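You operate a simulated robot arm through the tools that you are given. There is no shell and no other tool. Be economical: measure what you need, move in short steps, check, and stop when the job is done.

Carry out the task below with a simulated robot arm. There is one attempt and no reset: what you move stays moved.

## Task
Grease the seal on the valve base with the round brush, then stand the blue plunger on it.
Fine: take the grease from the tin and put the brush back. Set down upright: round brush, blue plunger. A coat counts when it lies all over at full strength: go over it till it gets no stronger.

It is judged by the outcome, as a careful person would: the job done as asked, and still so three seconds after it is handed in. It fails if anything else is knocked over, pushed out of place, dropped, spilled or broken. Lids that push on must go on centred and level and be pressed home; caps that screw on are set level and turned clockwise until they are tight.

## Robot
A 7-joint arm with a two-finger parallel gripper, fixed in place. Base frame: the origin is at the foot of the arm, x ahead of it, y to its left, z up; the work surface is at about z = 850. Readings come in mm, degrees, newtons and seconds.
Its first joint turns from -166.0 to 166.0 degrees. Payload 4.4 kg.
The TCP is the grasp point between the finger pads, 23 mm short of the fingertips. In the tool frame z runs along the fingers and y along their closing line. The gripper opens to 94 mm. The fingers are 38 mm wide and 10 mm thick; the gripper's body (54 by 96 mm) begins 39 mm behind the TCP.
Orientation is that of the tool frame in the base frame, as [roll, pitch, yaw] about the fixed x, y, z axes, in that order (R = Rz(yaw) Ry(pitch) Rx(roll)). With the fingers straight down and closing along the base's y, the tool's x points along the base's -x, its y along +y and its z along -z.

## Interface
- The arm moves only by the tool arm_command. Its argument "moves" is text: rows parted by semicolons, each of 7 numbers parted by spaces: the closure, from 0 (fully open) to 1 (shut), then the shift along the tool's x, y, z in mm, then the turn, a rotation vector about the tool's x, y, z in degrees. In form: jaw tx ty tz rx ry rz; .... A call has 1 to 12 rows; each row shifts and turns the commanded pose from where the row before left it, along the tool's axes as they then stand. Each row takes 0.2 s and may step no farther than 50 mm and 8.6 degrees from the row before; otherwise, or with a gripper value out of range, the whole call is refused. A pose out of reach is approached as far as the arm can. The call stops where the force on the tool passes 40 N (or 10 N more than at its start, if that is more) or the arm is blocked; 0.2 s more then pass. Each finger travels about 72 mm/s and halts on what it meets, pressing with about 41 N; the grip force reading is that of the motor and also rises with nothing between the fingers. The clock runs only during rows and for 0.2 s after the last one: add rows that do not move to give the fingers time. The reply holds the time, the measured pose of the TCP, the force on the tool along the base axes, the opening and the grip force, in the units named above and with some noise, with the torque about the TCP (base axes, N m) and any sound that the robot's microphone picked up, and new pictures: "show" is both (left out), scene, wrist or none.
- Cameras (640 x 400 px; columns grow to the right, rows downward): "scene" is fixed at [50.5, -501.9, 1543.1]; the picture's right is [0.90, -0.43, 0.00], its down [-0.13, -0.28, -0.95] and it looks along [0.41, 0.86, -0.31] (base axes); focal length 334 px, centre (320, 200). "wrist" rides on the gripper at [86, 16, -74] in the tool frame; the picture's right is [-0.18, 0.98, 0.00], its down [-0.58, -0.11, -0.81] and it looks along [-0.79, -0.15, 0.59] (tool axes); focal length 243 px, centre (320, 200). There is no depth. A picture from a camera that has moved, and an enlarged one, comes with that camera's place and axes in the base frame and with its lens.
- enlarge(camera, box): a new picture of the part [left, top, right, bottom] of that camera's present view, enlarged. No time passes.
- finish_job(): hands the job in; it is judged then, once.

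Work in short steps. Places have to be worked out from the pictures, the camera data and where the tool is seen: move nearer, look again, correct. Check each grasp and each placing, and mend what went wrong. You have 120 turns and 200 pictures in all, those below and enlarged ones among them. Open the gripper and draw the arm clear of the work before you hand the job in, unless the task says otherwise; then end with one line.

The tools are called after "Emit:" as name(argument=value, ...) on one line, values as JSON. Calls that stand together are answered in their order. arm_command: Moves the arm, as the interface text tells. Its arguments: {"type":"object","properties":{"moves":{"type":"string"},"show":{"type":"string","enum":["both","scene","wrist","none"]}},"required":["moves"]} The other tools are called the same way: enlarge (camera, box) takes an enlarged picture of a part of a camera's view; finish_job () hands the job in.

At the start:

```text
time_s: 0.0
ee_pos: [489.5, 593.4, 1211.0]
tool_rot: [-179.9, 0.0, 180.0]
ft_force: [-0.3, -0.9, -0.7]
ft_torque: [0.0, 0.0, 0.01]
opening: 93.7
finger_force: 0.1
```

scene: 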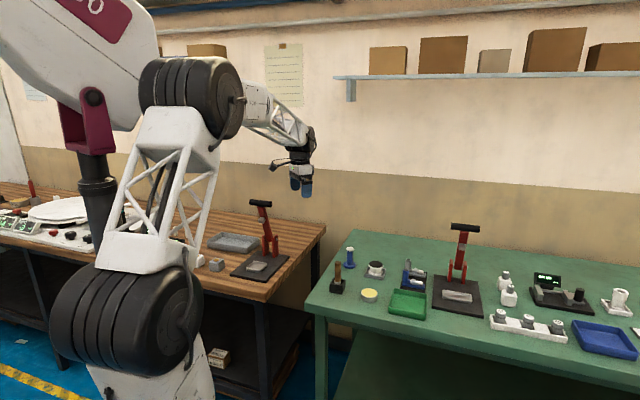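
wrist: 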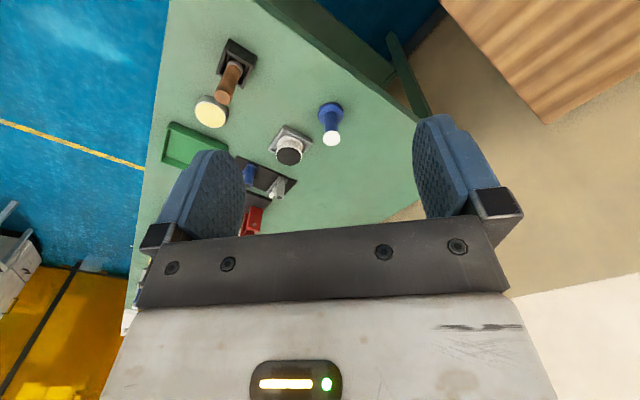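

I'll look closer at the green table in both views first.

Emit:
enlarge(camera="scene", box=[310, 220, 500, 340])

Emit:
enlarge(camera="wrist", box=[150, 20, 390, 240])

```text
3.33 times, centred on (405, 280) of scene
camera zoom: at [50.5, -501.9, 1543.1], right [0.9, -0.43, 0.0], down [-0.13, -0.28, -0.95], along [0.41, 0.86, -0.31], focal length 1114 px, centre (37, -67)
```

zoom: 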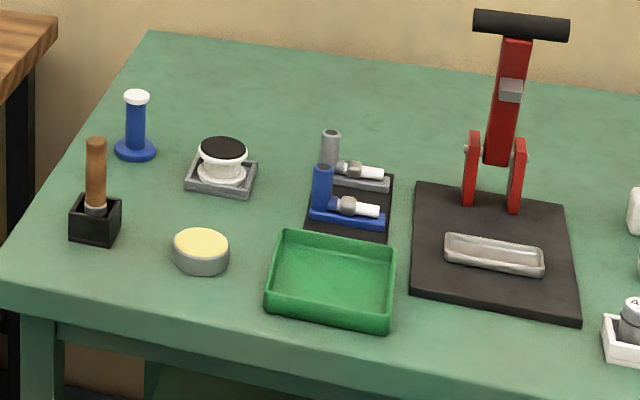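

```text
1.82 times, centred on (270, 130) of wrist
camera zoom: at [402.6, 609.5, 1284.7], right [0.18, 0.98, 0.0], down [0.58, -0.11, 0.81], along [0.79, -0.15, -0.59], focal length 441 px, centre (411, 327)
```

zoom: 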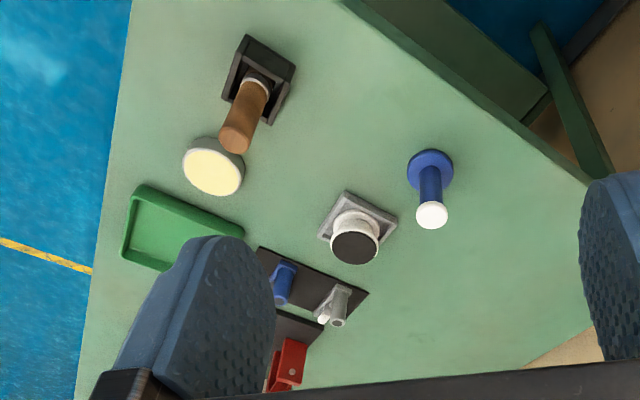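

Brush, tin, valve base and blue plunger appear to sit on the left part of the green table. I'll check the rest of the scene for look-alikes.

Emit:
enlarge(camera="scene", box=[480, 250, 640, 350])

Emit:
enlarge(camera="scene", box=[0, 170, 130, 250])

Emit:
enlarge(camera="scene", box=[325, 235, 405, 305])

```text
4.00 times, centred on (560, 300) of scene
camera zoom: at [50.5, -501.9, 1543.1], right [0.9, -0.43, 0.0], down [-0.13, -0.28, -0.95], along [0.41, 0.86, -0.31], focal length 1336 px, centre (-640, -200)
```

zoom: 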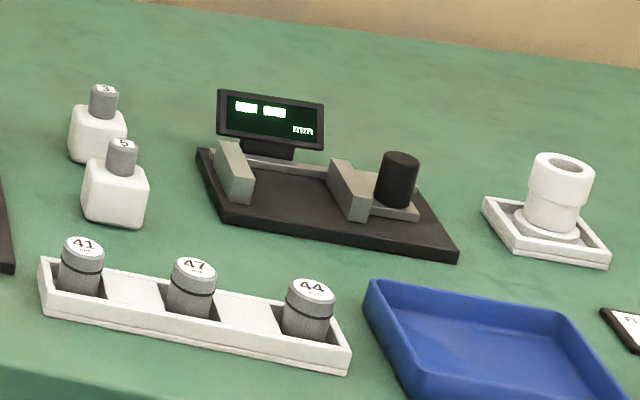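

```text
4.92 times, centred on (65, 210) of scene
camera zoom: at [50.5, -501.9, 1543.1], right [0.9, -0.43, 0.0], down [-0.13, -0.28, -0.95], along [0.41, 0.86, -0.31], focal length 1645 px, centre (1575, 151)
```

zoom: 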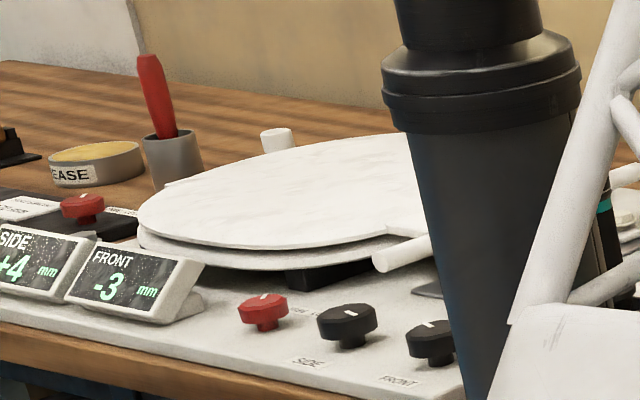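

```text
5.71 times, centred on (365, 270) of scene
camera zoom: at [50.5, -501.9, 1543.1], right [0.9, -0.43, 0.0], down [-0.13, -0.28, -0.95], along [0.41, 0.86, -0.31], focal length 1909 px, centre (63, -200)
```

zoom: 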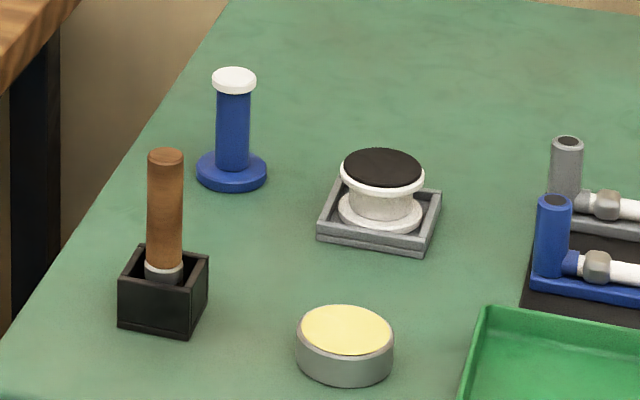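

The items are clear: brush at about (566,433), tin about (640,351), valve base about (751,468), plunger about (690,570). I'll move above the brush and look.

Emit:
arm_command(moves="0 -15.3 -31.9 30.2 0 0 0;0 -15.3 -31.9 30.2 0 0 0;0 -15.3 -31.9 30.2 0 0 0;0 -15.3 -31.9 30.2 0 0 0;0 -15.3 -31.9 30.2 0 0 0;0 0 0 0 0 0 0;0 0 0 0 0 0 0")

```text
time_s: 1.6
ee_pos: [565.2, 435.5, 1059.1]
tool_rot: [-179.9, 0.0, -180.0]
ft_force: [-0.5, -0.6, -0.3]
ft_torque: [-0.01, 0.01, 0.02]
opening: 93.8
finger_force: 0.2
camera wrist: at [479.1, 451.5, 1133.4], right [0.18, 0.98, 0.0], down [0.58, -0.11, 0.81], along [0.79, -0.15, -0.59], focal length 243 px, centre (320, 200)
```

scene: 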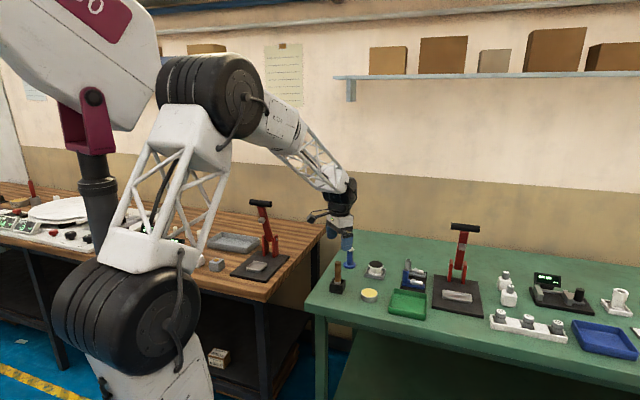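
wrist: 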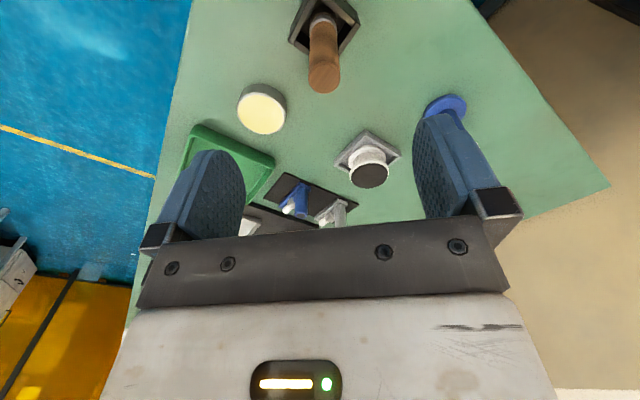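

The handle top works out at about (565,438). I'll descend around it to z≈985 and check.

Emit:
arm_command(moves="0 0 2.5 37 0 0 0;0 0 0 37 0 0 0;0 0 0 0 0 0 0", show="wrist")

Emit:
enlarge(camera="scene", box=[300, 210, 400, 300])

```text
time_s: 2.4
ee_pos: [563.5, 436.3, 984.5]
tool_rot: [-180.0, 0.0, -179.9]
ft_force: [-0.2, 0.2, -0.6]
ft_torque: [0.02, 0.01, 0.01]
opening: 94.2
finger_force: 0.0
camera wrist: at [477.3, 452.0, 1058.7], right [0.18, 0.98, 0.0], down [0.58, -0.11, 0.81], along [0.79, -0.15, -0.59], focal length 243 px, centre (320, 200)
```

wrist: 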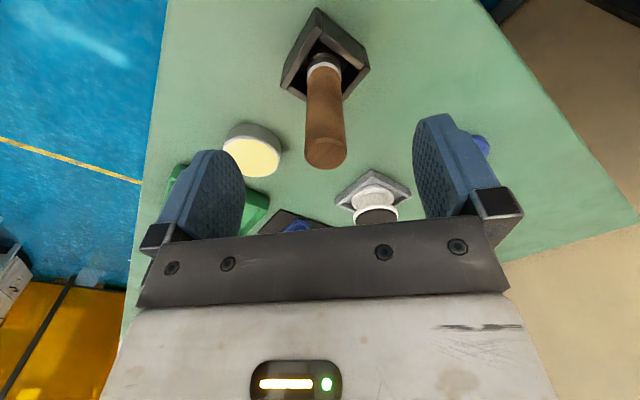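

```text
4.44 times, centred on (350, 255) of scene
camera zoom: at [50.5, -501.9, 1543.1], right [0.9, -0.43, 0.0], down [-0.13, -0.28, -0.95], along [0.41, 0.86, -0.31], focal length 1485 px, centre (187, -44)
```

zoom: 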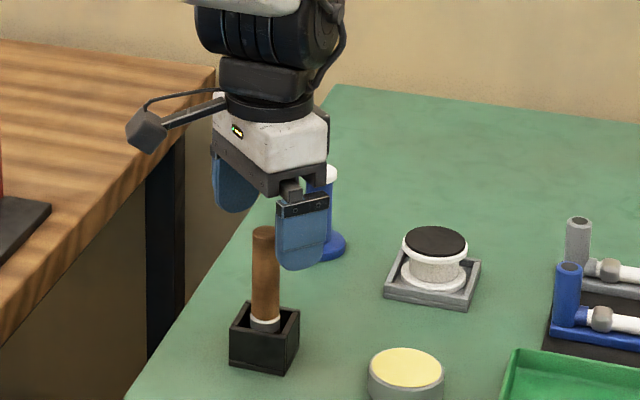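

Handle matches (563–565, 438), top z≈963, holder rim ≈887. Descend to TCP z≈931 and close.

Emit:
arm_command(moves="0 0 2 27 0 0 0;0 0 0 26.5 0 0 0;0 0 0 0 0 0 0;1 0 0 0 0 0 0;1 0 0 0 0 0 0;1 0 0 0 0 0 0;1 0 0 0 0 0 0;1 0 0 0 0 0 0", show="wrist")

Emit:
enlarge(camera="scene", box=[300, 210, 400, 300])

```text
time_s: 4.2
ee_pos: [563.6, 439.3, 929.4]
tool_rot: [-180.0, -0.1, -179.9]
ft_force: [-0.1, 0.6, 0.2]
ft_torque: [-0.01, 0.02, -0.01]
opening: 21.5
finger_force: 40.9
camera wrist: at [476.4, 455.7, 1003.6], right [0.18, 0.98, 0.0], down [0.58, -0.11, 0.81], along [0.79, -0.15, -0.59], focal length 243 px, centre (320, 200)
```

wrist: 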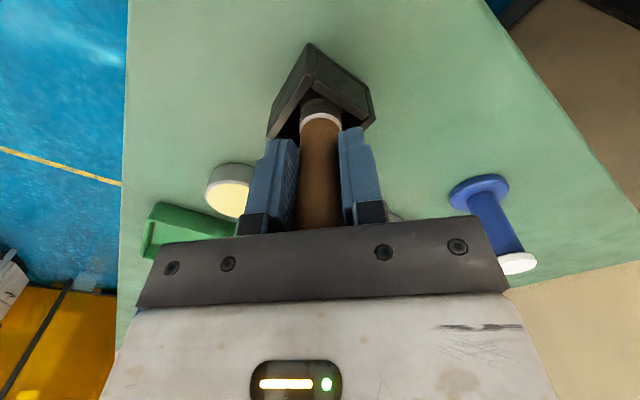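

```text
4.44 times, centred on (350, 255) of scene
camera zoom: at [50.5, -501.9, 1543.1], right [0.9, -0.43, 0.0], down [-0.13, -0.28, -0.95], along [0.41, 0.86, -0.31], focal length 1485 px, centre (187, -44)
```

zoom: 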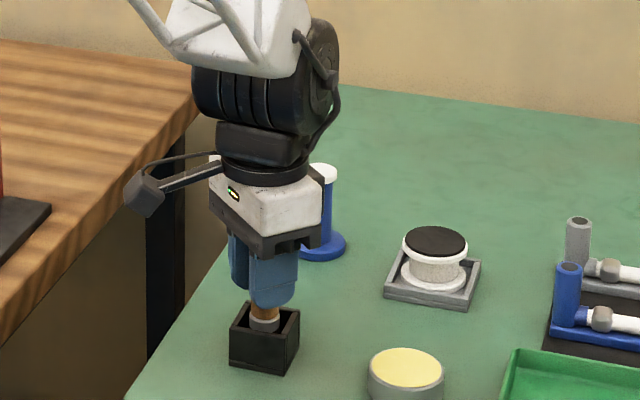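

Gripped at 21.5 mm opening with TCP at (563.6, 439.3, 929.4), which I record for putting it back. Now lift straight up 100 mm.

Emit:
arm_command(moves="1 0 0 -20 0 0 0;1 0 0 -30 0 0 0;1 0 0 -40 0 0 0;1 0 0 -20 0 0 0;1 0 0 0 0 0 0", show="wrist")

Emit:
enlarge(camera="scene", box=[300, 200, 400, 300])

```text
time_s: 5.4
ee_pos: [564.2, 437.0, 1044.0]
tool_rot: [-180.0, 0.1, 180.0]
ft_force: [0.8, -0.3, -0.4]
ft_torque: [-0.01, 0.02, 0.01]
opening: 21.5
finger_force: 41.1
camera wrist: at [477.7, 452.9, 1117.1], right [0.18, 0.98, 0.0], down [0.58, -0.11, 0.81], along [0.79, -0.15, -0.59], focal length 243 px, centre (320, 200)
```

wrist: 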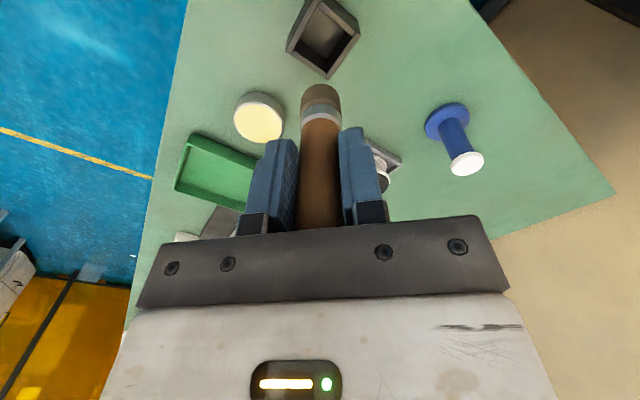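

```text
4.00 times, centred on (350, 250) of scene
camera zoom: at [50.5, -501.9, 1543.1], right [0.9, -0.43, 0.0], down [-0.13, -0.28, -0.95], along [0.41, 0.86, -0.31], focal length 1336 px, centre (200, 0)
```

zoom: 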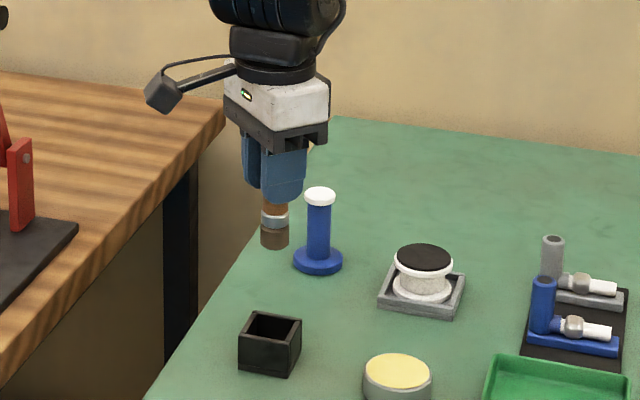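

Brush held upright, tip ≈72 mm below the TCP. Next: above the tin at (635,350), tip about 30 mm above it.

Emit:
arm_command(moves="1 -18 -22 5 0 0 0;1 -18 -22 15 0 0 0;1 -18 -22 25 0 0 0;1 -17 -22 24 0 0 0;1 0 0 0 0 0 0;1 0 0 0 0 0 0", show="wrist")

Emit:
enlarge(camera="scene", box=[330, 220, 410, 310])

```text
time_s: 6.8
ee_pos: [639.9, 345.8, 972.0]
tool_rot: [180.0, 0.0, 180.0]
ft_force: [0.2, -1.0, -0.8]
ft_torque: [-0.01, 0.06, 0.01]
opening: 21.3
finger_force: 41.2
camera wrist: at [552.0, 363.1, 1046.9], right [0.18, 0.98, 0.0], down [0.58, -0.11, 0.81], along [0.79, -0.15, -0.59], focal length 243 px, centre (320, 200)
```

wrist: 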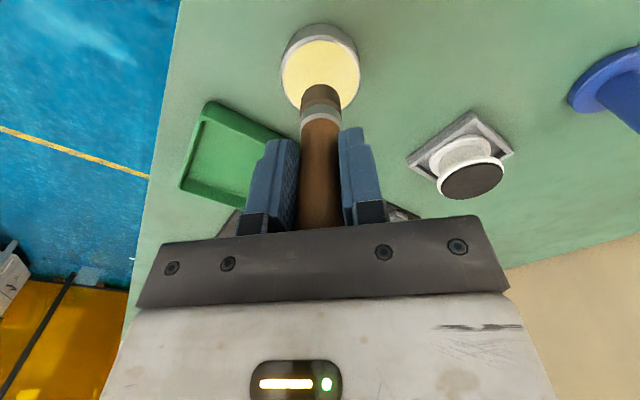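

```text
4.44 times, centred on (370, 265) of scene
camera zoom: at [50.5, -501.9, 1543.1], right [0.9, -0.43, 0.0], down [-0.13, -0.28, -0.95], along [0.41, 0.86, -0.31], focal length 1485 px, centre (98, -89)
```

zoom: 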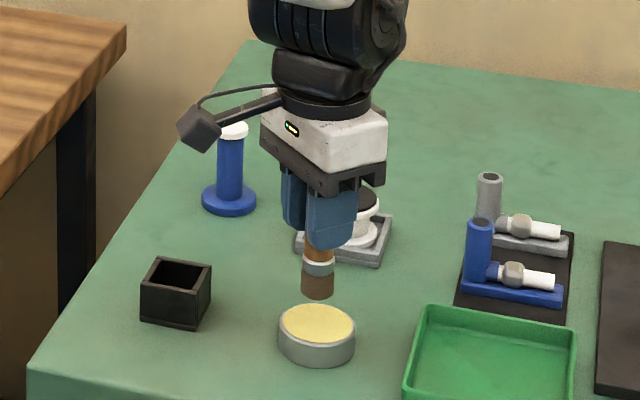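

The brush is centred over the tin within a few mm. Lower in small steps towards the grease, watching force.

Emit:
arm_command(moves="1 2 0 10 0 0 0;1 0 0 10 0 0 0;1 0 0 7 0 0 0;1 0 0 0 0 0 0", show="wrist")

Emit:
enlarge(camera="scene", box=[330, 250, 410, 310])

```text
time_s: 7.8
ee_pos: [635.8, 350.1, 946.0]
tool_rot: [179.9, 0.0, 180.0]
ft_force: [-0.3, -0.2, -1.0]
ft_torque: [-0.07, 0.0, 0.01]
opening: 21.4
finger_force: 41.0
camera wrist: at [549.4, 366.5, 1019.9], right [0.18, 0.98, 0.0], down [0.58, -0.11, 0.81], along [0.79, -0.15, -0.59], focal length 243 px, centre (320, 200)
```

wrist: 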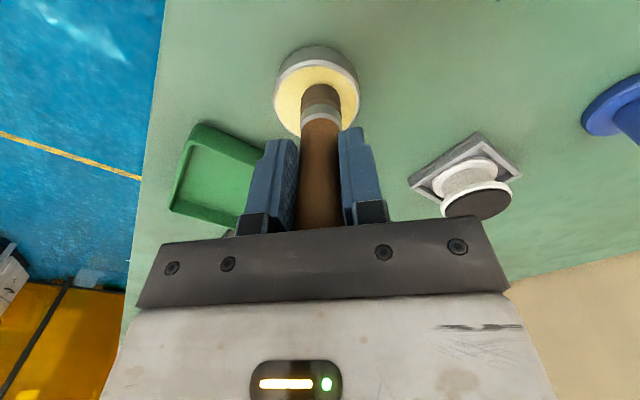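

```text
6.67 times, centred on (370, 280) of scene
camera zoom: at [50.5, -501.9, 1543.1], right [0.9, -0.43, 0.0], down [-0.13, -0.28, -0.95], along [0.41, 0.86, -0.31], focal length 2227 px, centre (-13, -333)
```

zoom: 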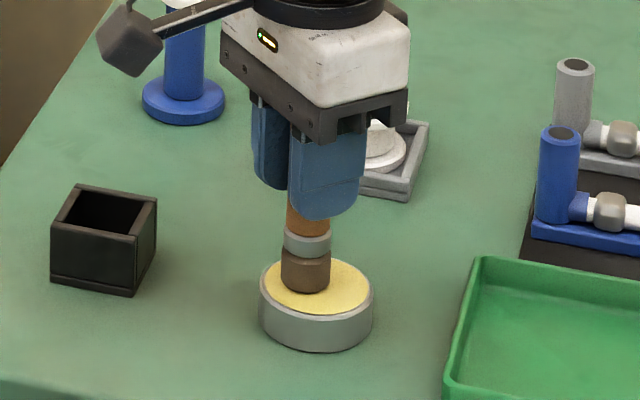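

Tip is just about at the grease surface. Lower 5 mm more gently and read the force.

Emit:
arm_command(moves="1 0 0 2 0 0 0;1 0 0 2 0 0 0;1 0 0 1 0 0 0;1 0 0 0 0 0 0", show="none")

Emit:
enlarge(camera="scene", box=[330, 250, 410, 310])

```text
time_s: 8.8
ee_pos: [635.8, 351.6, 942.7]
tool_rot: [179.9, 0.1, -179.9]
ft_force: [6.5, 0.1, 36.7]
ft_torque: [0.07, -0.37, -0.01]
opening: 21.7
finger_force: 40.9
```

```text
6.67 times, centred on (370, 280) of scene
camera zoom: at [50.5, -501.9, 1543.1], right [0.9, -0.43, 0.0], down [-0.13, -0.28, -0.95], along [0.41, 0.86, -0.31], focal length 2227 px, centre (-13, -333)
```

zoom: 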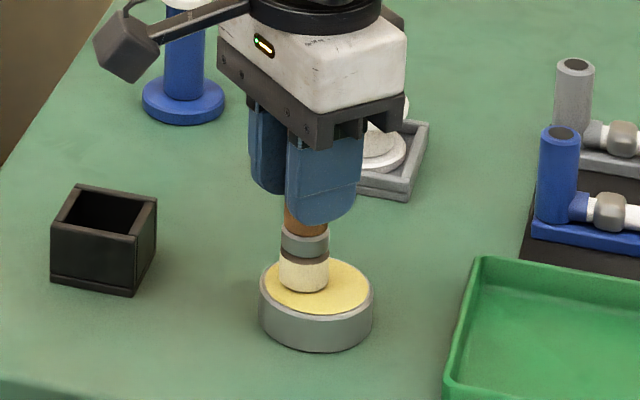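

The bristles took the grease (now pale), with 36 N of contact. Lift clear and check the tin remains in place.

Emit:
arm_command(moves="1 0 0 -5 0 0 0;1 0 0 -20 0 0 0;1 0 0 -30 0 0 0;1 0 0 -20 0 0 0;1 0 0 0 0 0 0;1 0 0 0 0 0 0", show="wrist")

Emit:
enlarge(camera="scene", box=[330, 230, 410, 310])

```text
time_s: 10.2
ee_pos: [636.0, 352.1, 1016.7]
tool_rot: [-180.0, 0.1, 180.0]
ft_force: [-0.7, -0.2, -0.2]
ft_torque: [-0.03, -0.03, -0.01]
opening: 21.5
finger_force: 40.6
camera wrist: at [548.7, 367.9, 1089.7], right [0.18, 0.98, 0.0], down [0.58, -0.11, 0.81], along [0.79, -0.15, -0.59], focal length 243 px, centre (320, 200)
```

wrist: 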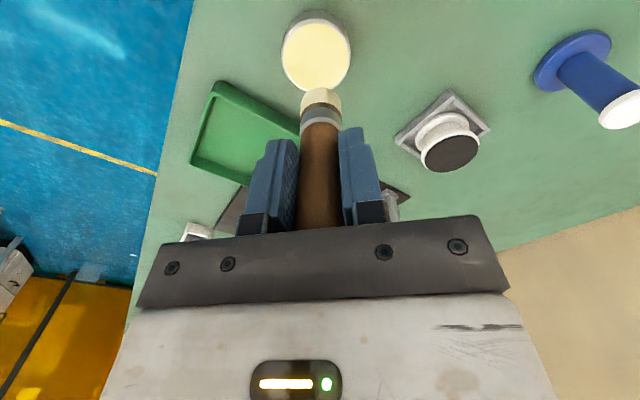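

```text
5.00 times, centred on (370, 270) of scene
camera zoom: at [50.5, -501.9, 1543.1], right [0.9, -0.43, 0.0], down [-0.13, -0.28, -0.95], along [0.41, 0.86, -0.31], focal length 1670 px, centre (70, -150)
```

zoom: 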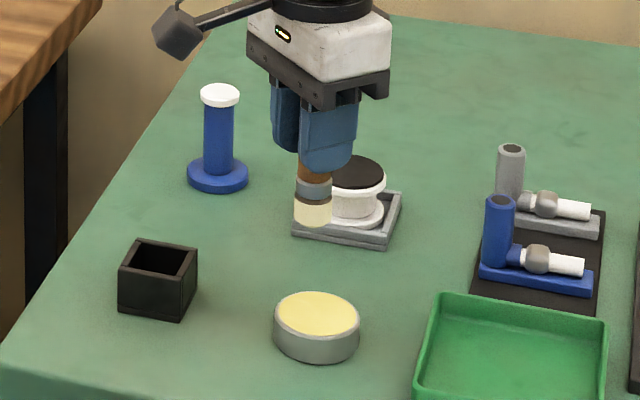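

Tin unmoved, brush loaded. Seal estimated at (753,472), top z≈894. Move over it.

Emit:
arm_command(moves="1 -29 30 0 0 0 0;1 -29 30 0 0 0 0;1 -29 30 0 0 0 0;1 -29 30 5 0 0 0;1 0 0 5 0 0 0;1 0 0 0 0 0 0", show="wrist")

Emit:
enlarge(camera="scene", box=[340, 220, 410, 290])

```text
time_s: 11.6
ee_pos: [749.5, 469.1, 1007.1]
tool_rot: [-180.0, 0.0, 180.0]
ft_force: [0.0, -0.1, -0.2]
ft_torque: [-0.01, 0.0, 0.02]
opening: 21.5
finger_force: 40.3
camera wrist: at [663.3, 486.4, 1080.8], right [0.18, 0.98, 0.0], down [0.58, -0.11, 0.81], along [0.79, -0.15, -0.59], focal length 243 px, centre (320, 200)
```

wrist: 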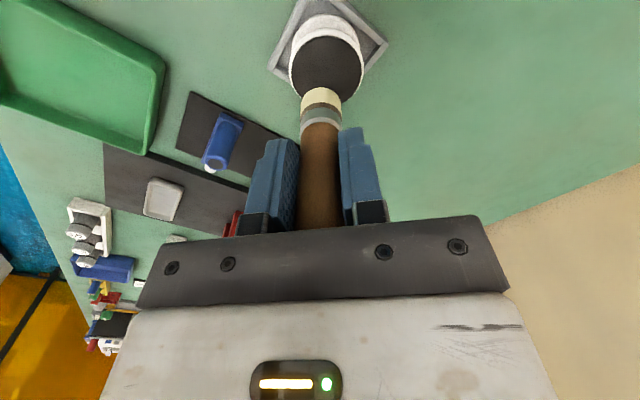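

```text
5.71 times, centred on (375, 255) of scene
camera zoom: at [50.5, -501.9, 1543.1], right [0.9, -0.43, 0.0], down [-0.13, -0.28, -0.95], along [0.41, 0.86, -0.31], focal length 1909 px, centre (6, -114)
```

zoom: 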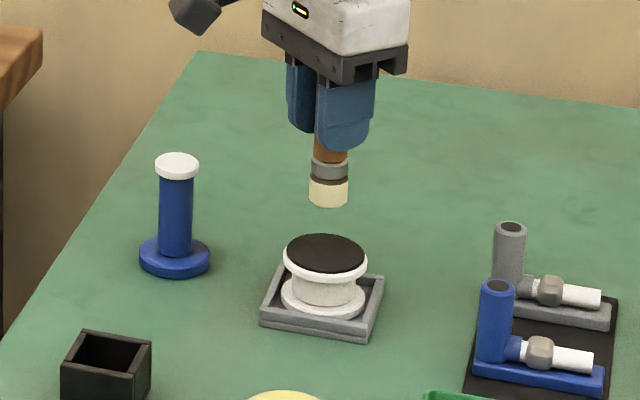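

Seal centre ≈(748,475), radius ≈26; brush radius ≈12.5. Shift a little and lower close to contact.

Emit:
arm_command(moves="1 3 4 15 0 0 0;1 0 0 12 0 0 0;1 0 0 6 0 0 0;1 0 0 0 0 0 0", show="wrist")

Emit:
enlarge(camera="scene", box=[350, 240, 400, 290])

```text
time_s: 12.6
ee_pos: [746.9, 474.1, 973.9]
tool_rot: [-180.0, 0.1, -180.0]
ft_force: [0.7, -0.3, -1.1]
ft_torque: [-0.01, -0.03, 0.02]
opening: 21.4
finger_force: 40.9
camera wrist: at [660.1, 490.3, 1047.7], right [0.18, 0.98, 0.0], down [0.58, -0.11, 0.81], along [0.79, -0.15, -0.59], focal length 243 px, centre (320, 200)
```

wrist: 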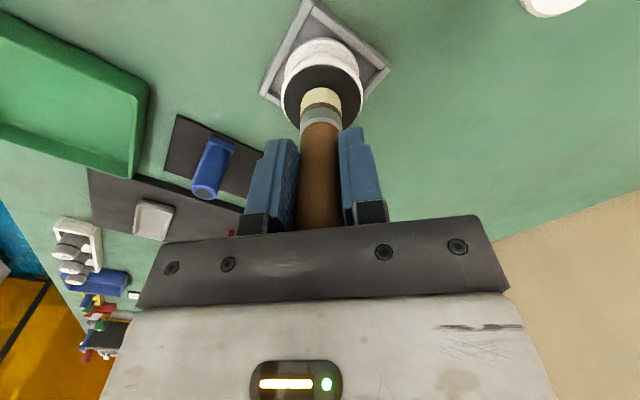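

```text
8.00 times, centred on (375, 265) of scene
camera zoom: at [50.5, -501.9, 1543.1], right [0.9, -0.43, 0.0], down [-0.13, -0.28, -0.95], along [0.41, 0.86, -0.31], focal length 2673 px, centre (-120, -320)
```

zoom: 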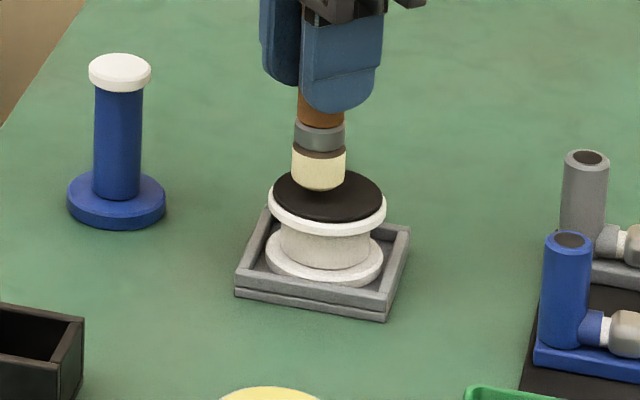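

Close above the seal and centred. Lower in 1 mm rows until light contact.

Emit:
arm_command(moves="1 0 0 1 0 0 0;1 0 0 1 0 0 0;1 0 0 1 0 0 0;1 0 0 0 0 0 0", show="none")

Emit:
enlarge(camera="scene", box=[350, 240, 400, 290])

```text
time_s: 13.6
ee_pos: [747.3, 474.0, 971.2]
tool_rot: [179.9, 0.0, 180.0]
ft_force: [-1.3, 0.1, 0.4]
ft_torque: [0.03, -0.04, 0.02]
opening: 21.6
finger_force: 41.3
```

```text
8.00 times, centred on (375, 265) of scene
camera zoom: at [50.5, -501.9, 1543.1], right [0.9, -0.43, 0.0], down [-0.13, -0.28, -0.95], along [0.41, 0.86, -0.31], focal length 2673 px, centre (-120, -320)
```

zoom: 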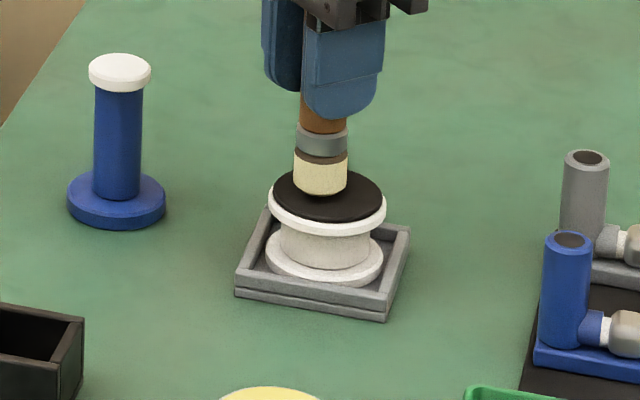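

Emit:
arm_command(moves="1 0 0 1 0 0 0;1 0 0 1 0 0 0;1 0 0 0 0 0 0", show="none")

```text
time_s: 14.4
ee_pos: [748.1, 473.8, 968.0]
tool_rot: [180.0, 0.0, -179.9]
ft_force: [-0.2, -0.1, -0.1]
ft_torque: [0.02, 0.01, 0.02]
opening: 21.5
finger_force: 41.4
```

No contact yet at z=968; continue 1 mm at a time.

Emit:
arm_command(moves="1 0 0 1 0 0 0;1 0 0 1 0 0 0;1 0 0 0 0 0 0", show="none")

Emit:
enlarge(camera="scene", box=[350, 240, 400, 290])

```text
time_s: 15.2
ee_pos: [748.3, 474.7, 966.8]
tool_rot: [-180.0, 0.0, -180.0]
ft_force: [-0.4, -0.7, 1.6]
ft_torque: [0.04, 0.04, -0.01]
opening: 21.4
finger_force: 40.8
```

```text
8.00 times, centred on (375, 265) of scene
camera zoom: at [50.5, -501.9, 1543.1], right [0.9, -0.43, 0.0], down [-0.13, -0.28, -0.95], along [0.41, 0.86, -0.31], focal length 2673 px, centre (-120, -320)
```

zoom: 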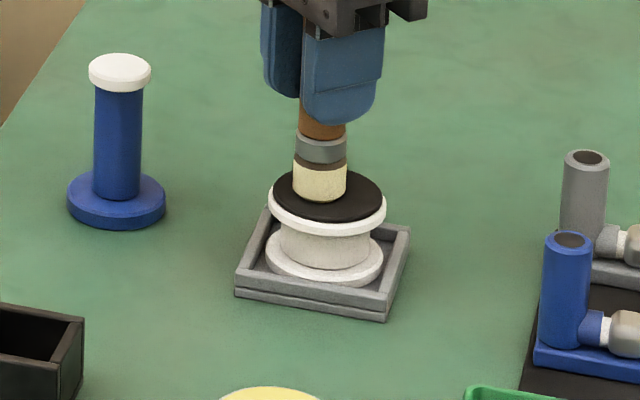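

Light contact at z≈966.5. Check centring with a wrist picture before sweeping.

Emit:
enlarge(camera="wrist", box=[250, 30, 390, 150])

```text
3.33 times, centred on (320, 90) of wrist
camera zoom: at [661.4, 490.7, 1040.7], right [0.18, 0.98, 0.0], down [0.58, -0.11, 0.81], along [0.79, -0.15, -0.59], focal length 809 px, centre (320, 567)
```

zoom: 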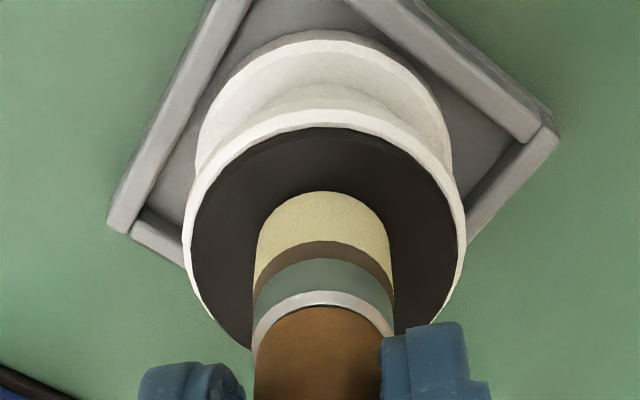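

Accounting for perspective, seal centre ≈(751,472). Shift there, press slightly, and sweep a 14 mm ring.

Emit:
arm_command(moves="1 -3 -2 0.7 0 0 0;1 -7 0 0 0 0 0;1 -7 0 0 0 0 0;1 3.28 9 0 0 0 0;1 8.29 4.79 0 0 0 0;1 9.43 -1.67 0 0 0 0;1 6.16 -7.33 0 0 0 0;1 0 -9.58 0 0 0 0;1 -6.16 -7.33 0 0 0 0;1 -9.43 -1.67 0 0 0 0;1 -8.29 4.79 0 0 0 0;1 -3.28 9 0 0 0 0", show="none")

Emit:
enlarge(camera="scene", box=[350, 240, 400, 290])

Emit:
enlarge(camera="wrist", box=[250, 30, 390, 150])

```text
time_s: 17.3
ee_pos: [745.8, 459.4, 967.1]
tool_rot: [179.9, 0.2, 180.0]
ft_force: [-0.3, 0.3, 6.5]
ft_torque: [-0.02, 0.06, 0.02]
opening: 21.3
finger_force: 41.4
stopped in row 10: the force on the tool passed its limit at 43 N (the readings are from after the stop); the commanded pose is now the measured one
```

```text
8.00 times, centred on (375, 265) of scene
camera zoom: at [50.5, -501.9, 1543.1], right [0.9, -0.43, 0.0], down [-0.13, -0.28, -0.95], along [0.41, 0.86, -0.31], focal length 2673 px, centre (-120, -320)
```

zoom: 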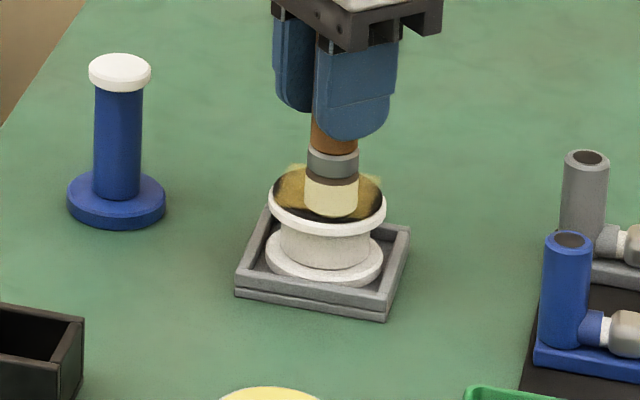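

```text
3.33 times, centred on (320, 90) of wrist
camera zoom: at [658.5, 475.6, 1040.1], right [0.18, 0.98, 0.0], down [0.58, -0.11, 0.81], along [0.79, -0.15, -0.59], focal length 809 px, centre (320, 567)
```

zoom: 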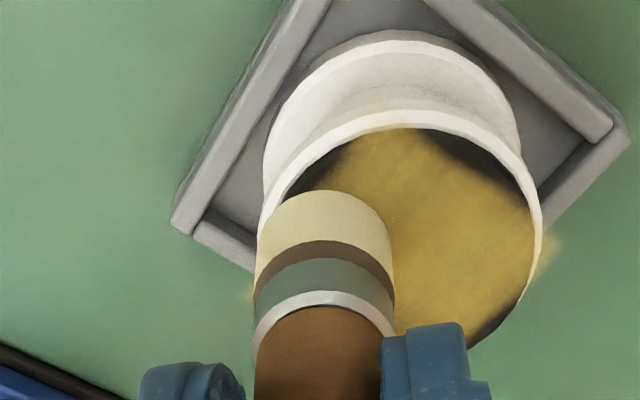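

Coating is working, but the ring overshot the edge a little. The brush is now about (-3,-14) from the centre (749,473.5) at 6.5 N; sweep a tighter 12.5 mm ring.

Emit:
arm_command(moves="1 -0.8 1.7 0 0 0 0;1 -8.42 1.48 0 0 0 0;1 -5.5 6.55 0 0 0 0;1 0 8.56 0 0 0 0;1 5.5 6.55 0 0 0 0;1 8.42 1.48 0 0 0 0;1 7.41 -4.28 0 0 0 0;1 2.92 -8.03 0 0 0 0;1 -2.92 -8.03 0 0 0 0;1 -7.41 -4.28 0 0 0 0;1 0 0 0 0 0 0", show="none")

Emit:
enlarge(camera="scene", box=[350, 240, 400, 290])

Emit:
enlarge(camera="wrist", box=[250, 30, 390, 150])

```text
time_s: 19.7
ee_pos: [744.8, 461.9, 965.7]
tool_rot: [180.0, 0.1, 180.0]
ft_force: [-10.0, 3.8, 36.4]
ft_torque: [0.29, 0.64, 0.0]
opening: 21.2
finger_force: 41.6
```

```text
8.00 times, centred on (375, 265) of scene
camera zoom: at [50.5, -501.9, 1543.1], right [0.9, -0.43, 0.0], down [-0.13, -0.28, -0.95], along [0.41, 0.86, -0.31], focal length 2673 px, centre (-120, -320)
```

zoom: 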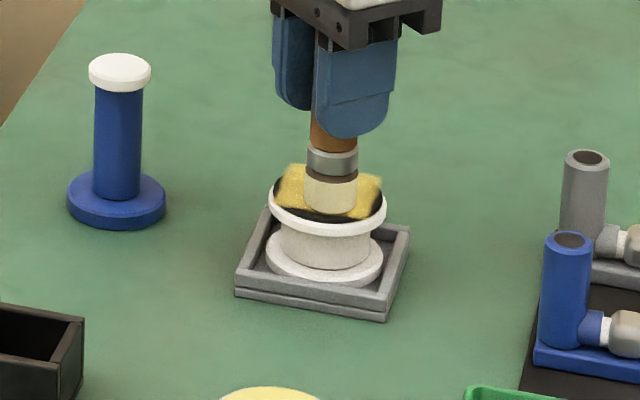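

```text
3.33 times, centred on (320, 90) of wrist
camera zoom: at [659.9, 478.1, 1039.8], right [0.18, 0.98, 0.0], down [0.58, -0.11, 0.81], along [0.79, -0.15, -0.59], focal length 809 px, centre (320, 567)
```

zoom: 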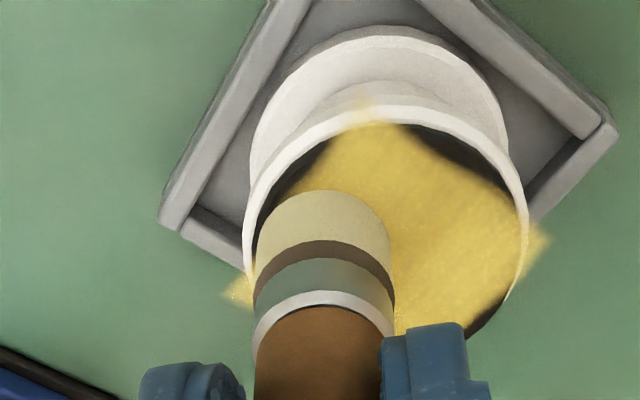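

The coat seems to occupy a square patch aligned with the base, with corners toward ±x/±y. Lift off to see it unobstructed.

Emit:
arm_command(moves="1 0 0 -5 0 0 0;1 0 0 -20 0 0 0;1 0 0 -25 0 0 0;1 0 0 0 0 0 0;1 0 0 0 0 0 0", show="none")

Emit:
enlarge(camera="scene", box=[355, 245, 395, 285])

Emit:
enlarge(camera="wrist", box=[260, 0, 400, 120])

```text
time_s: 20.9
ee_pos: [746.0, 461.2, 1014.9]
tool_rot: [180.0, 0.0, -180.0]
ft_force: [-1.1, -0.1, -0.6]
ft_torque: [0.01, 0.0, 0.02]
opening: 21.6
finger_force: 41.1
```

```text
10.00 times, centred on (375, 265) of scene
camera zoom: at [50.5, -501.9, 1543.1], right [0.9, -0.43, 0.0], down [-0.13, -0.28, -0.95], along [0.41, 0.86, -0.31], focal length 3341 px, centre (-230, -450)
```

zoom: 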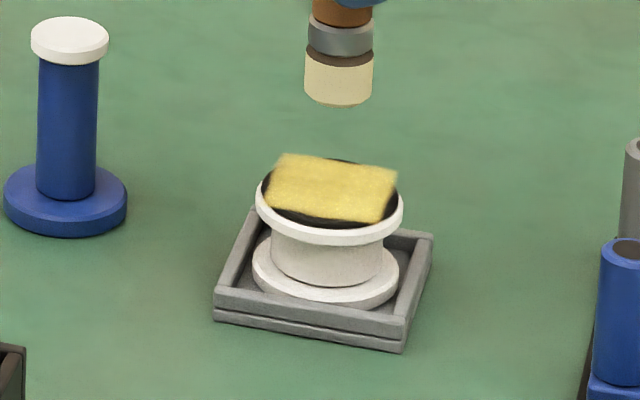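

```text
3.33 times, centred on (330, 60) of wrist
camera zoom: at [659.4, 478.3, 1088.2], right [0.18, 0.98, 0.0], down [0.58, -0.11, 0.81], along [0.79, -0.15, -0.59], focal length 809 px, centre (287, 667)
```

zoom: 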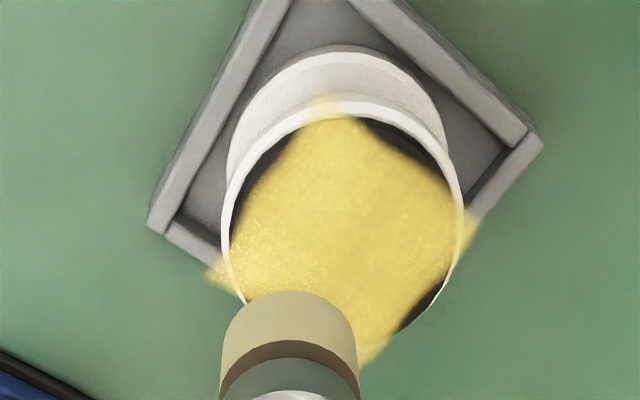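

The square coat covers the seal, weaker at the -x, +y and +x corners. Come back down to light contact on the -y side before a diamond-shaped pass.

Emit:
arm_command(moves="1 -3 1 25 0 0 0;1 0 0 20 0 0 0;1 0 0 3 0 0 0;1 0 0 1 0 0 0;1 0 0 0 0 0 0", show="none")

```text
time_s: 22.1
ee_pos: [749.8, 462.6, 968.1]
tool_rot: [179.9, 0.0, -180.0]
ft_force: [-1.7, 0.4, 3.4]
ft_torque: [0.06, 0.02, -0.01]
opening: 21.5
finger_force: 40.7
```

Light contact (3.4 N). Run the diamond pass with slight extra pressure.

Emit:
arm_command(moves="1 0.8 -5 0.4 0 0 0;1 -9 8 0 0 0 0;1 -8 9 0 0 0 0;1 8 9 0 0 0 0;1 9 8 0 0 0 0;1 9 -8 0 0 0 0;1 8 -9 0 0 0 0;1 -8 -9 0 0 0 0;1 -9 0 0 0 0 0;1 -9 9 0 0 0 0;1 9 9 0 0 0 0;1 9 -9 0 0 0 0", show="none")

Emit:
enlarge(camera="wrist", box=[250, 20, 390, 140])

Emit:
enlarge(camera="scene", box=[355, 245, 395, 285])

```text
time_s: 24.7
ee_pos: [740.6, 473.9, 965.4]
tool_rot: [179.8, 0.2, -180.0]
ft_force: [3.7, 4.2, 16.5]
ft_torque: [0.26, -0.32, 0.0]
opening: 21.1
finger_force: 41.0
```

```text
3.33 times, centred on (320, 80) of wrist
camera zoom: at [653.1, 491.2, 1040.0], right [0.18, 0.98, 0.0], down [0.58, -0.11, 0.81], along [0.79, -0.15, -0.59], focal length 809 px, centre (320, 600)
```

zoom: 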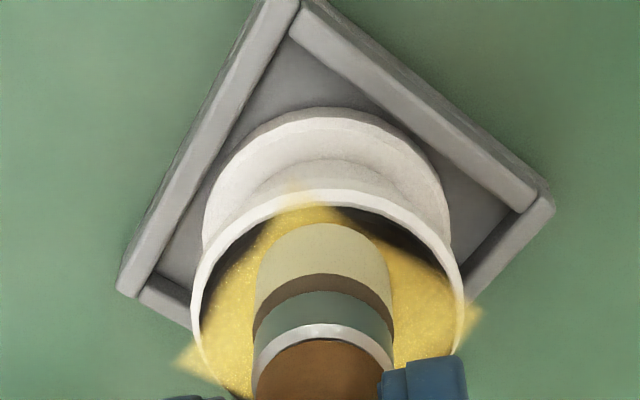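

```text
10.00 times, centred on (375, 265) of scene
camera zoom: at [50.5, -501.9, 1543.1], right [0.9, -0.43, 0.0], down [-0.13, -0.28, -0.95], along [0.41, 0.86, -0.31], focal length 3341 px, centre (-230, -450)
```

zoom: 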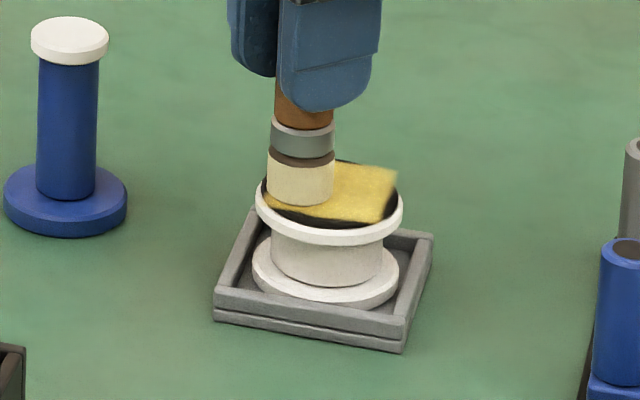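

Lift and examine the coat from above (moving the brush aside toward the tin, since a reload may be wise).

Emit:
arm_command(moves="1 0 0 -5 0 0 0;1 0 0 -25 0 0 0;1 10 0 -25 0 0 0;1 30 0 -10 0 0 0;1 30 0 0 0 0 0;1 0 0 0 0 0 0", show="wrist")

Emit:
enlarge(camera="scene", box=[355, 245, 395, 285])

Emit:
enlarge(camera="wrist", box=[260, 60, 400, 180])

```text
time_s: 26.1
ee_pos: [670.1, 474.6, 1031.2]
tool_rot: [179.9, 0.1, -179.9]
ft_force: [0.0, -0.2, -0.9]
ft_torque: [-0.02, 0.0, 0.03]
opening: 21.6
finger_force: 41.0
camera wrist: at [583.3, 490.8, 1104.6], right [0.18, 0.98, 0.0], down [0.58, -0.11, 0.81], along [0.79, -0.15, -0.59], focal length 243 px, centre (320, 200)
```

wrist: 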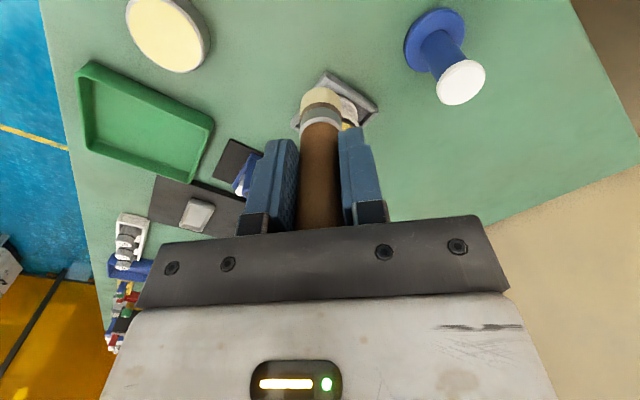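

```text
10.00 times, centred on (375, 265) of scene
camera zoom: at [50.5, -501.9, 1543.1], right [0.9, -0.43, 0.0], down [-0.13, -0.28, -0.95], along [0.41, 0.86, -0.31], focal length 3341 px, centre (-230, -450)
```

zoom: 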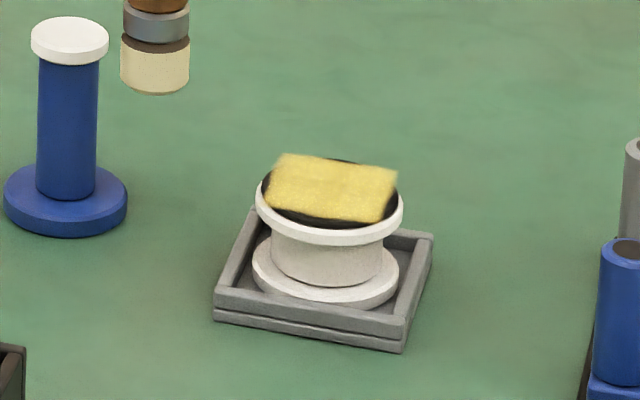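

```text
3.33 times, centred on (330, 120) of wrist
camera zoom: at [583.3, 490.8, 1104.6], right [0.18, 0.98, 0.0], down [0.58, -0.11, 0.81], along [0.79, -0.15, -0.59], focal length 809 px, centre (287, 467)
```

zoom: 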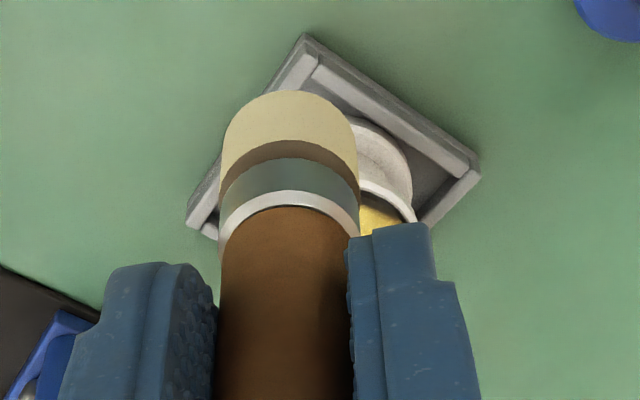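

Coat is uniform-looking; I'll reload the brush and do another pass to make sure of full strength. Move over the tin and lower to just above the grease.

Emit:
arm_command(moves="1 11.3 -41 0 0 0 0;1 11.3 -41 0 0 0 0;1 11.3 -41 0 0 0 0;1 0 0 25 0 0 0;1 0 0 30 0 0 0;1 0 0 22 0 0 0;1 0 0 5 0 0 0;1 0 0 0 0 0 0", show="none")

Emit:
enlarge(camera="scene", box=[345, 265, 395, 305])

```text
time_s: 27.9
ee_pos: [634.1, 350.3, 949.8]
tool_rot: [179.9, 0.1, -180.0]
ft_force: [-0.7, 0.4, 0.0]
ft_torque: [0.0, -0.01, -0.01]
opening: 21.5
finger_force: 40.9
```

```text
10.00 times, centred on (370, 285) of scene
camera zoom: at [50.5, -501.9, 1543.1], right [0.9, -0.43, 0.0], down [-0.13, -0.28, -0.95], along [0.41, 0.86, -0.31], focal length 3341 px, centre (-180, -650)
```

zoom: 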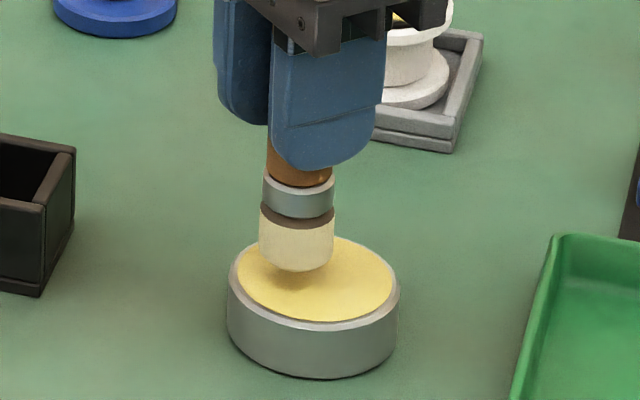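

Emit:
arm_command(moves="1 -3 0 2 0 0 0;1 0 0 1 0 0 0;1 0 0 1 0 0 0;1 0 0 1 0 0 0;1 0 0 0 0 0 0", show="none")

```text
time_s: 29.1
ee_pos: [637.1, 352.6, 945.1]
tool_rot: [180.0, 0.1, 180.0]
ft_force: [-0.3, -0.2, -1.1]
ft_torque: [0.01, -0.04, 0.0]
opening: 21.4
finger_force: 41.3
```

Not yet touching; 1 mm at a time more.

Emit:
arm_command(moves="1 0 0 1 0 0 0;1 0 0 1 0 0 0;1 0 0 0.5 0 0 0;1 0 0 0 0 0 0;1 0 0 0 0 0 0", show="none")

Emit:
enlarge(camera="scene", box=[345, 265, 395, 305])

```text
time_s: 30.3
ee_pos: [638.4, 351.5, 943.7]
tool_rot: [179.9, 0.1, 179.9]
ft_force: [-1.9, -1.0, 15.1]
ft_torque: [-0.03, 0.13, 0.06]
opening: 21.7
finger_force: 41.3
```

```text
10.00 times, centred on (370, 285) of scene
camera zoom: at [50.5, -501.9, 1543.1], right [0.9, -0.43, 0.0], down [-0.13, -0.28, -0.95], along [0.41, 0.86, -0.31], focal length 3341 px, centre (-180, -650)
```

zoom: 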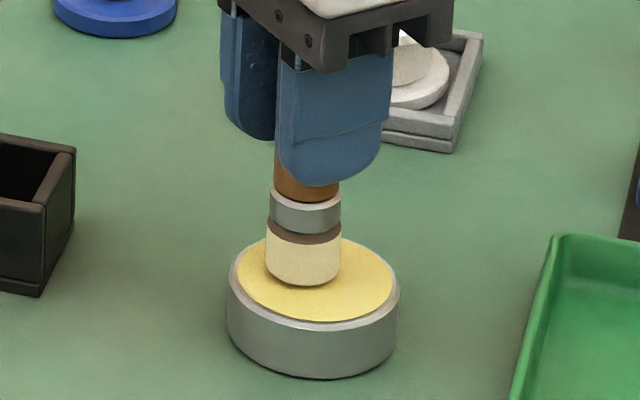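

Contact 15 N, reloaded. Lift and return above the seal centre, down to just above it.

Emit:
arm_command(moves="1 0 0 -20 0 0 0;1 0 0 -40 0 0 0;1 -27.7 30.7 0 0 0 0;1 -27.7 30.7 0 0 0 0;1 -27.7 30.7 0 0 0 0;1 -27.7 30.7 0 0 0 0;1 0 0 15 0 0 0;1 0 0 15 0 0 0;1 0 0 0 0 0 0;1 0 0 0 0 0 0", show="none")

Emit:
enlarge(camera="wrist", box=[250, 30, 390, 150])

```text
time_s: 32.5
ee_pos: [749.8, 474.6, 970.3]
tool_rot: [179.8, 0.1, -180.0]
ft_force: [-0.3, 0.2, -0.8]
ft_torque: [0.0, -0.03, 0.0]
opening: 21.5
finger_force: 41.1
```

```text
3.33 times, centred on (320, 90) of wrist
camera zoom: at [662.8, 490.9, 1044.0], right [0.18, 0.98, 0.0], down [0.58, -0.11, 0.81], along [0.79, -0.15, -0.59], focal length 809 px, centre (320, 567)
```

zoom: 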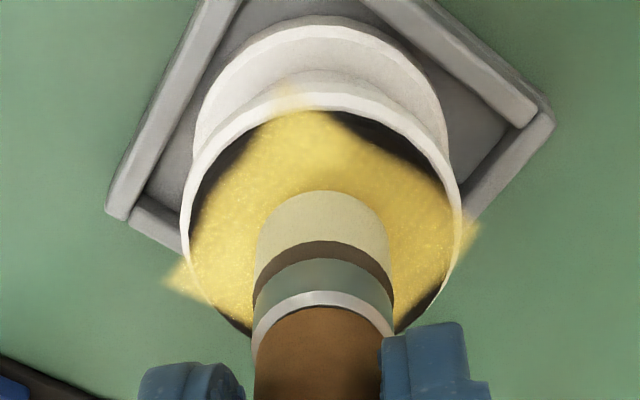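

Centred over the seal. Lower to light contact.

Emit:
arm_command(moves="1 0 0 1.5 0 0 0;1 0 0 1 0 0 0;1 0 0 0.7 0 0 0;1 0 0 0 0 0 0", show="none")

```text
time_s: 33.5
ee_pos: [749.6, 474.9, 968.3]
tool_rot: [179.9, 0.1, 180.0]
ft_force: [0.1, 0.0, -0.5]
ft_torque: [0.0, 0.04, 0.04]
opening: 21.5
finger_force: 41.2
```

Emit:
arm_command(moves="1 0 0 0.7 0 0 0;1 0 0 0.7 0 0 0;1 0 0 0 0 0 0", show="none")

```text
time_s: 34.3
ee_pos: [749.8, 474.3, 968.3]
tool_rot: [180.0, 0.1, 180.0]
ft_force: [-0.5, -0.1, -0.9]
ft_torque: [0.01, -0.02, -0.02]
opening: 21.3
finger_force: 40.7
```

Emit:
arm_command(moves="1 0 0 0.7 0 0 0;1 0 0 0.7 0 0 0;1 0 0 0 0 0 0", show="none")

```text
time_s: 35.1
ee_pos: [749.5, 474.1, 965.9]
tool_rot: [179.9, 0.0, -179.9]
ft_force: [0.5, -1.0, 2.1]
ft_torque: [-0.06, -0.03, 0.02]
opening: 21.5
finger_force: 41.0
```

Contact. Full diamond pass including the corners.

Emit:
arm_command(moves="1 9 0 0.5 0 0 0;1 8 0 0 0 0 0;1 -8 9 0 0 0 0;1 -9 8 0 0 0 0;1 -9 -8 0 0 0 0;1 -8 -9 0 0 0 0;1 8 -9 0 0 0 0;1 9 -8 0 0 0 0;1 9 8 0 0 0 0;1 8 9 0 0 0 0;1 -8 0 0 0 0 0;1 -9 0 0 0 0 0", show="none")

Emit:
enlarge(camera="wrist", box=[250, 30, 390, 150])

```text
time_s: 37.4
ee_pos: [735.1, 474.1, 966.6]
tool_rot: [179.9, 0.1, 179.9]
ft_force: [0.3, -1.7, 6.7]
ft_torque: [-0.11, -0.01, 0.01]
opening: 21.6
finger_force: 41.2
stopped in row 11: the force on the tool passed its limit at 43 N (the readings are from after the stop); the commanded pose is now the measured one
```

```text
3.33 times, centred on (320, 90) of wrist
camera zoom: at [648.2, 490.2, 1040.1], right [0.18, 0.98, 0.0], down [0.58, -0.11, 0.81], along [0.79, -0.15, -0.59], focal length 809 px, centre (320, 567)
```

zoom: 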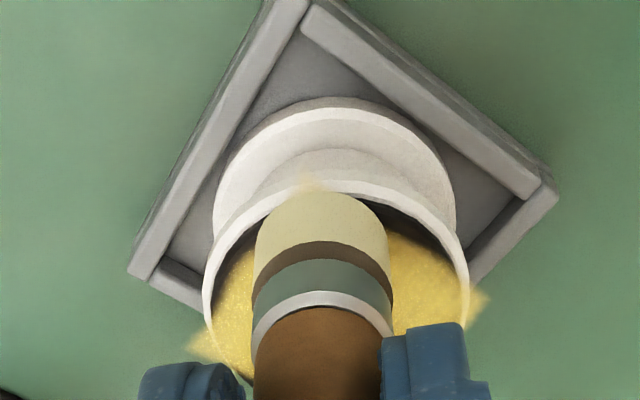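

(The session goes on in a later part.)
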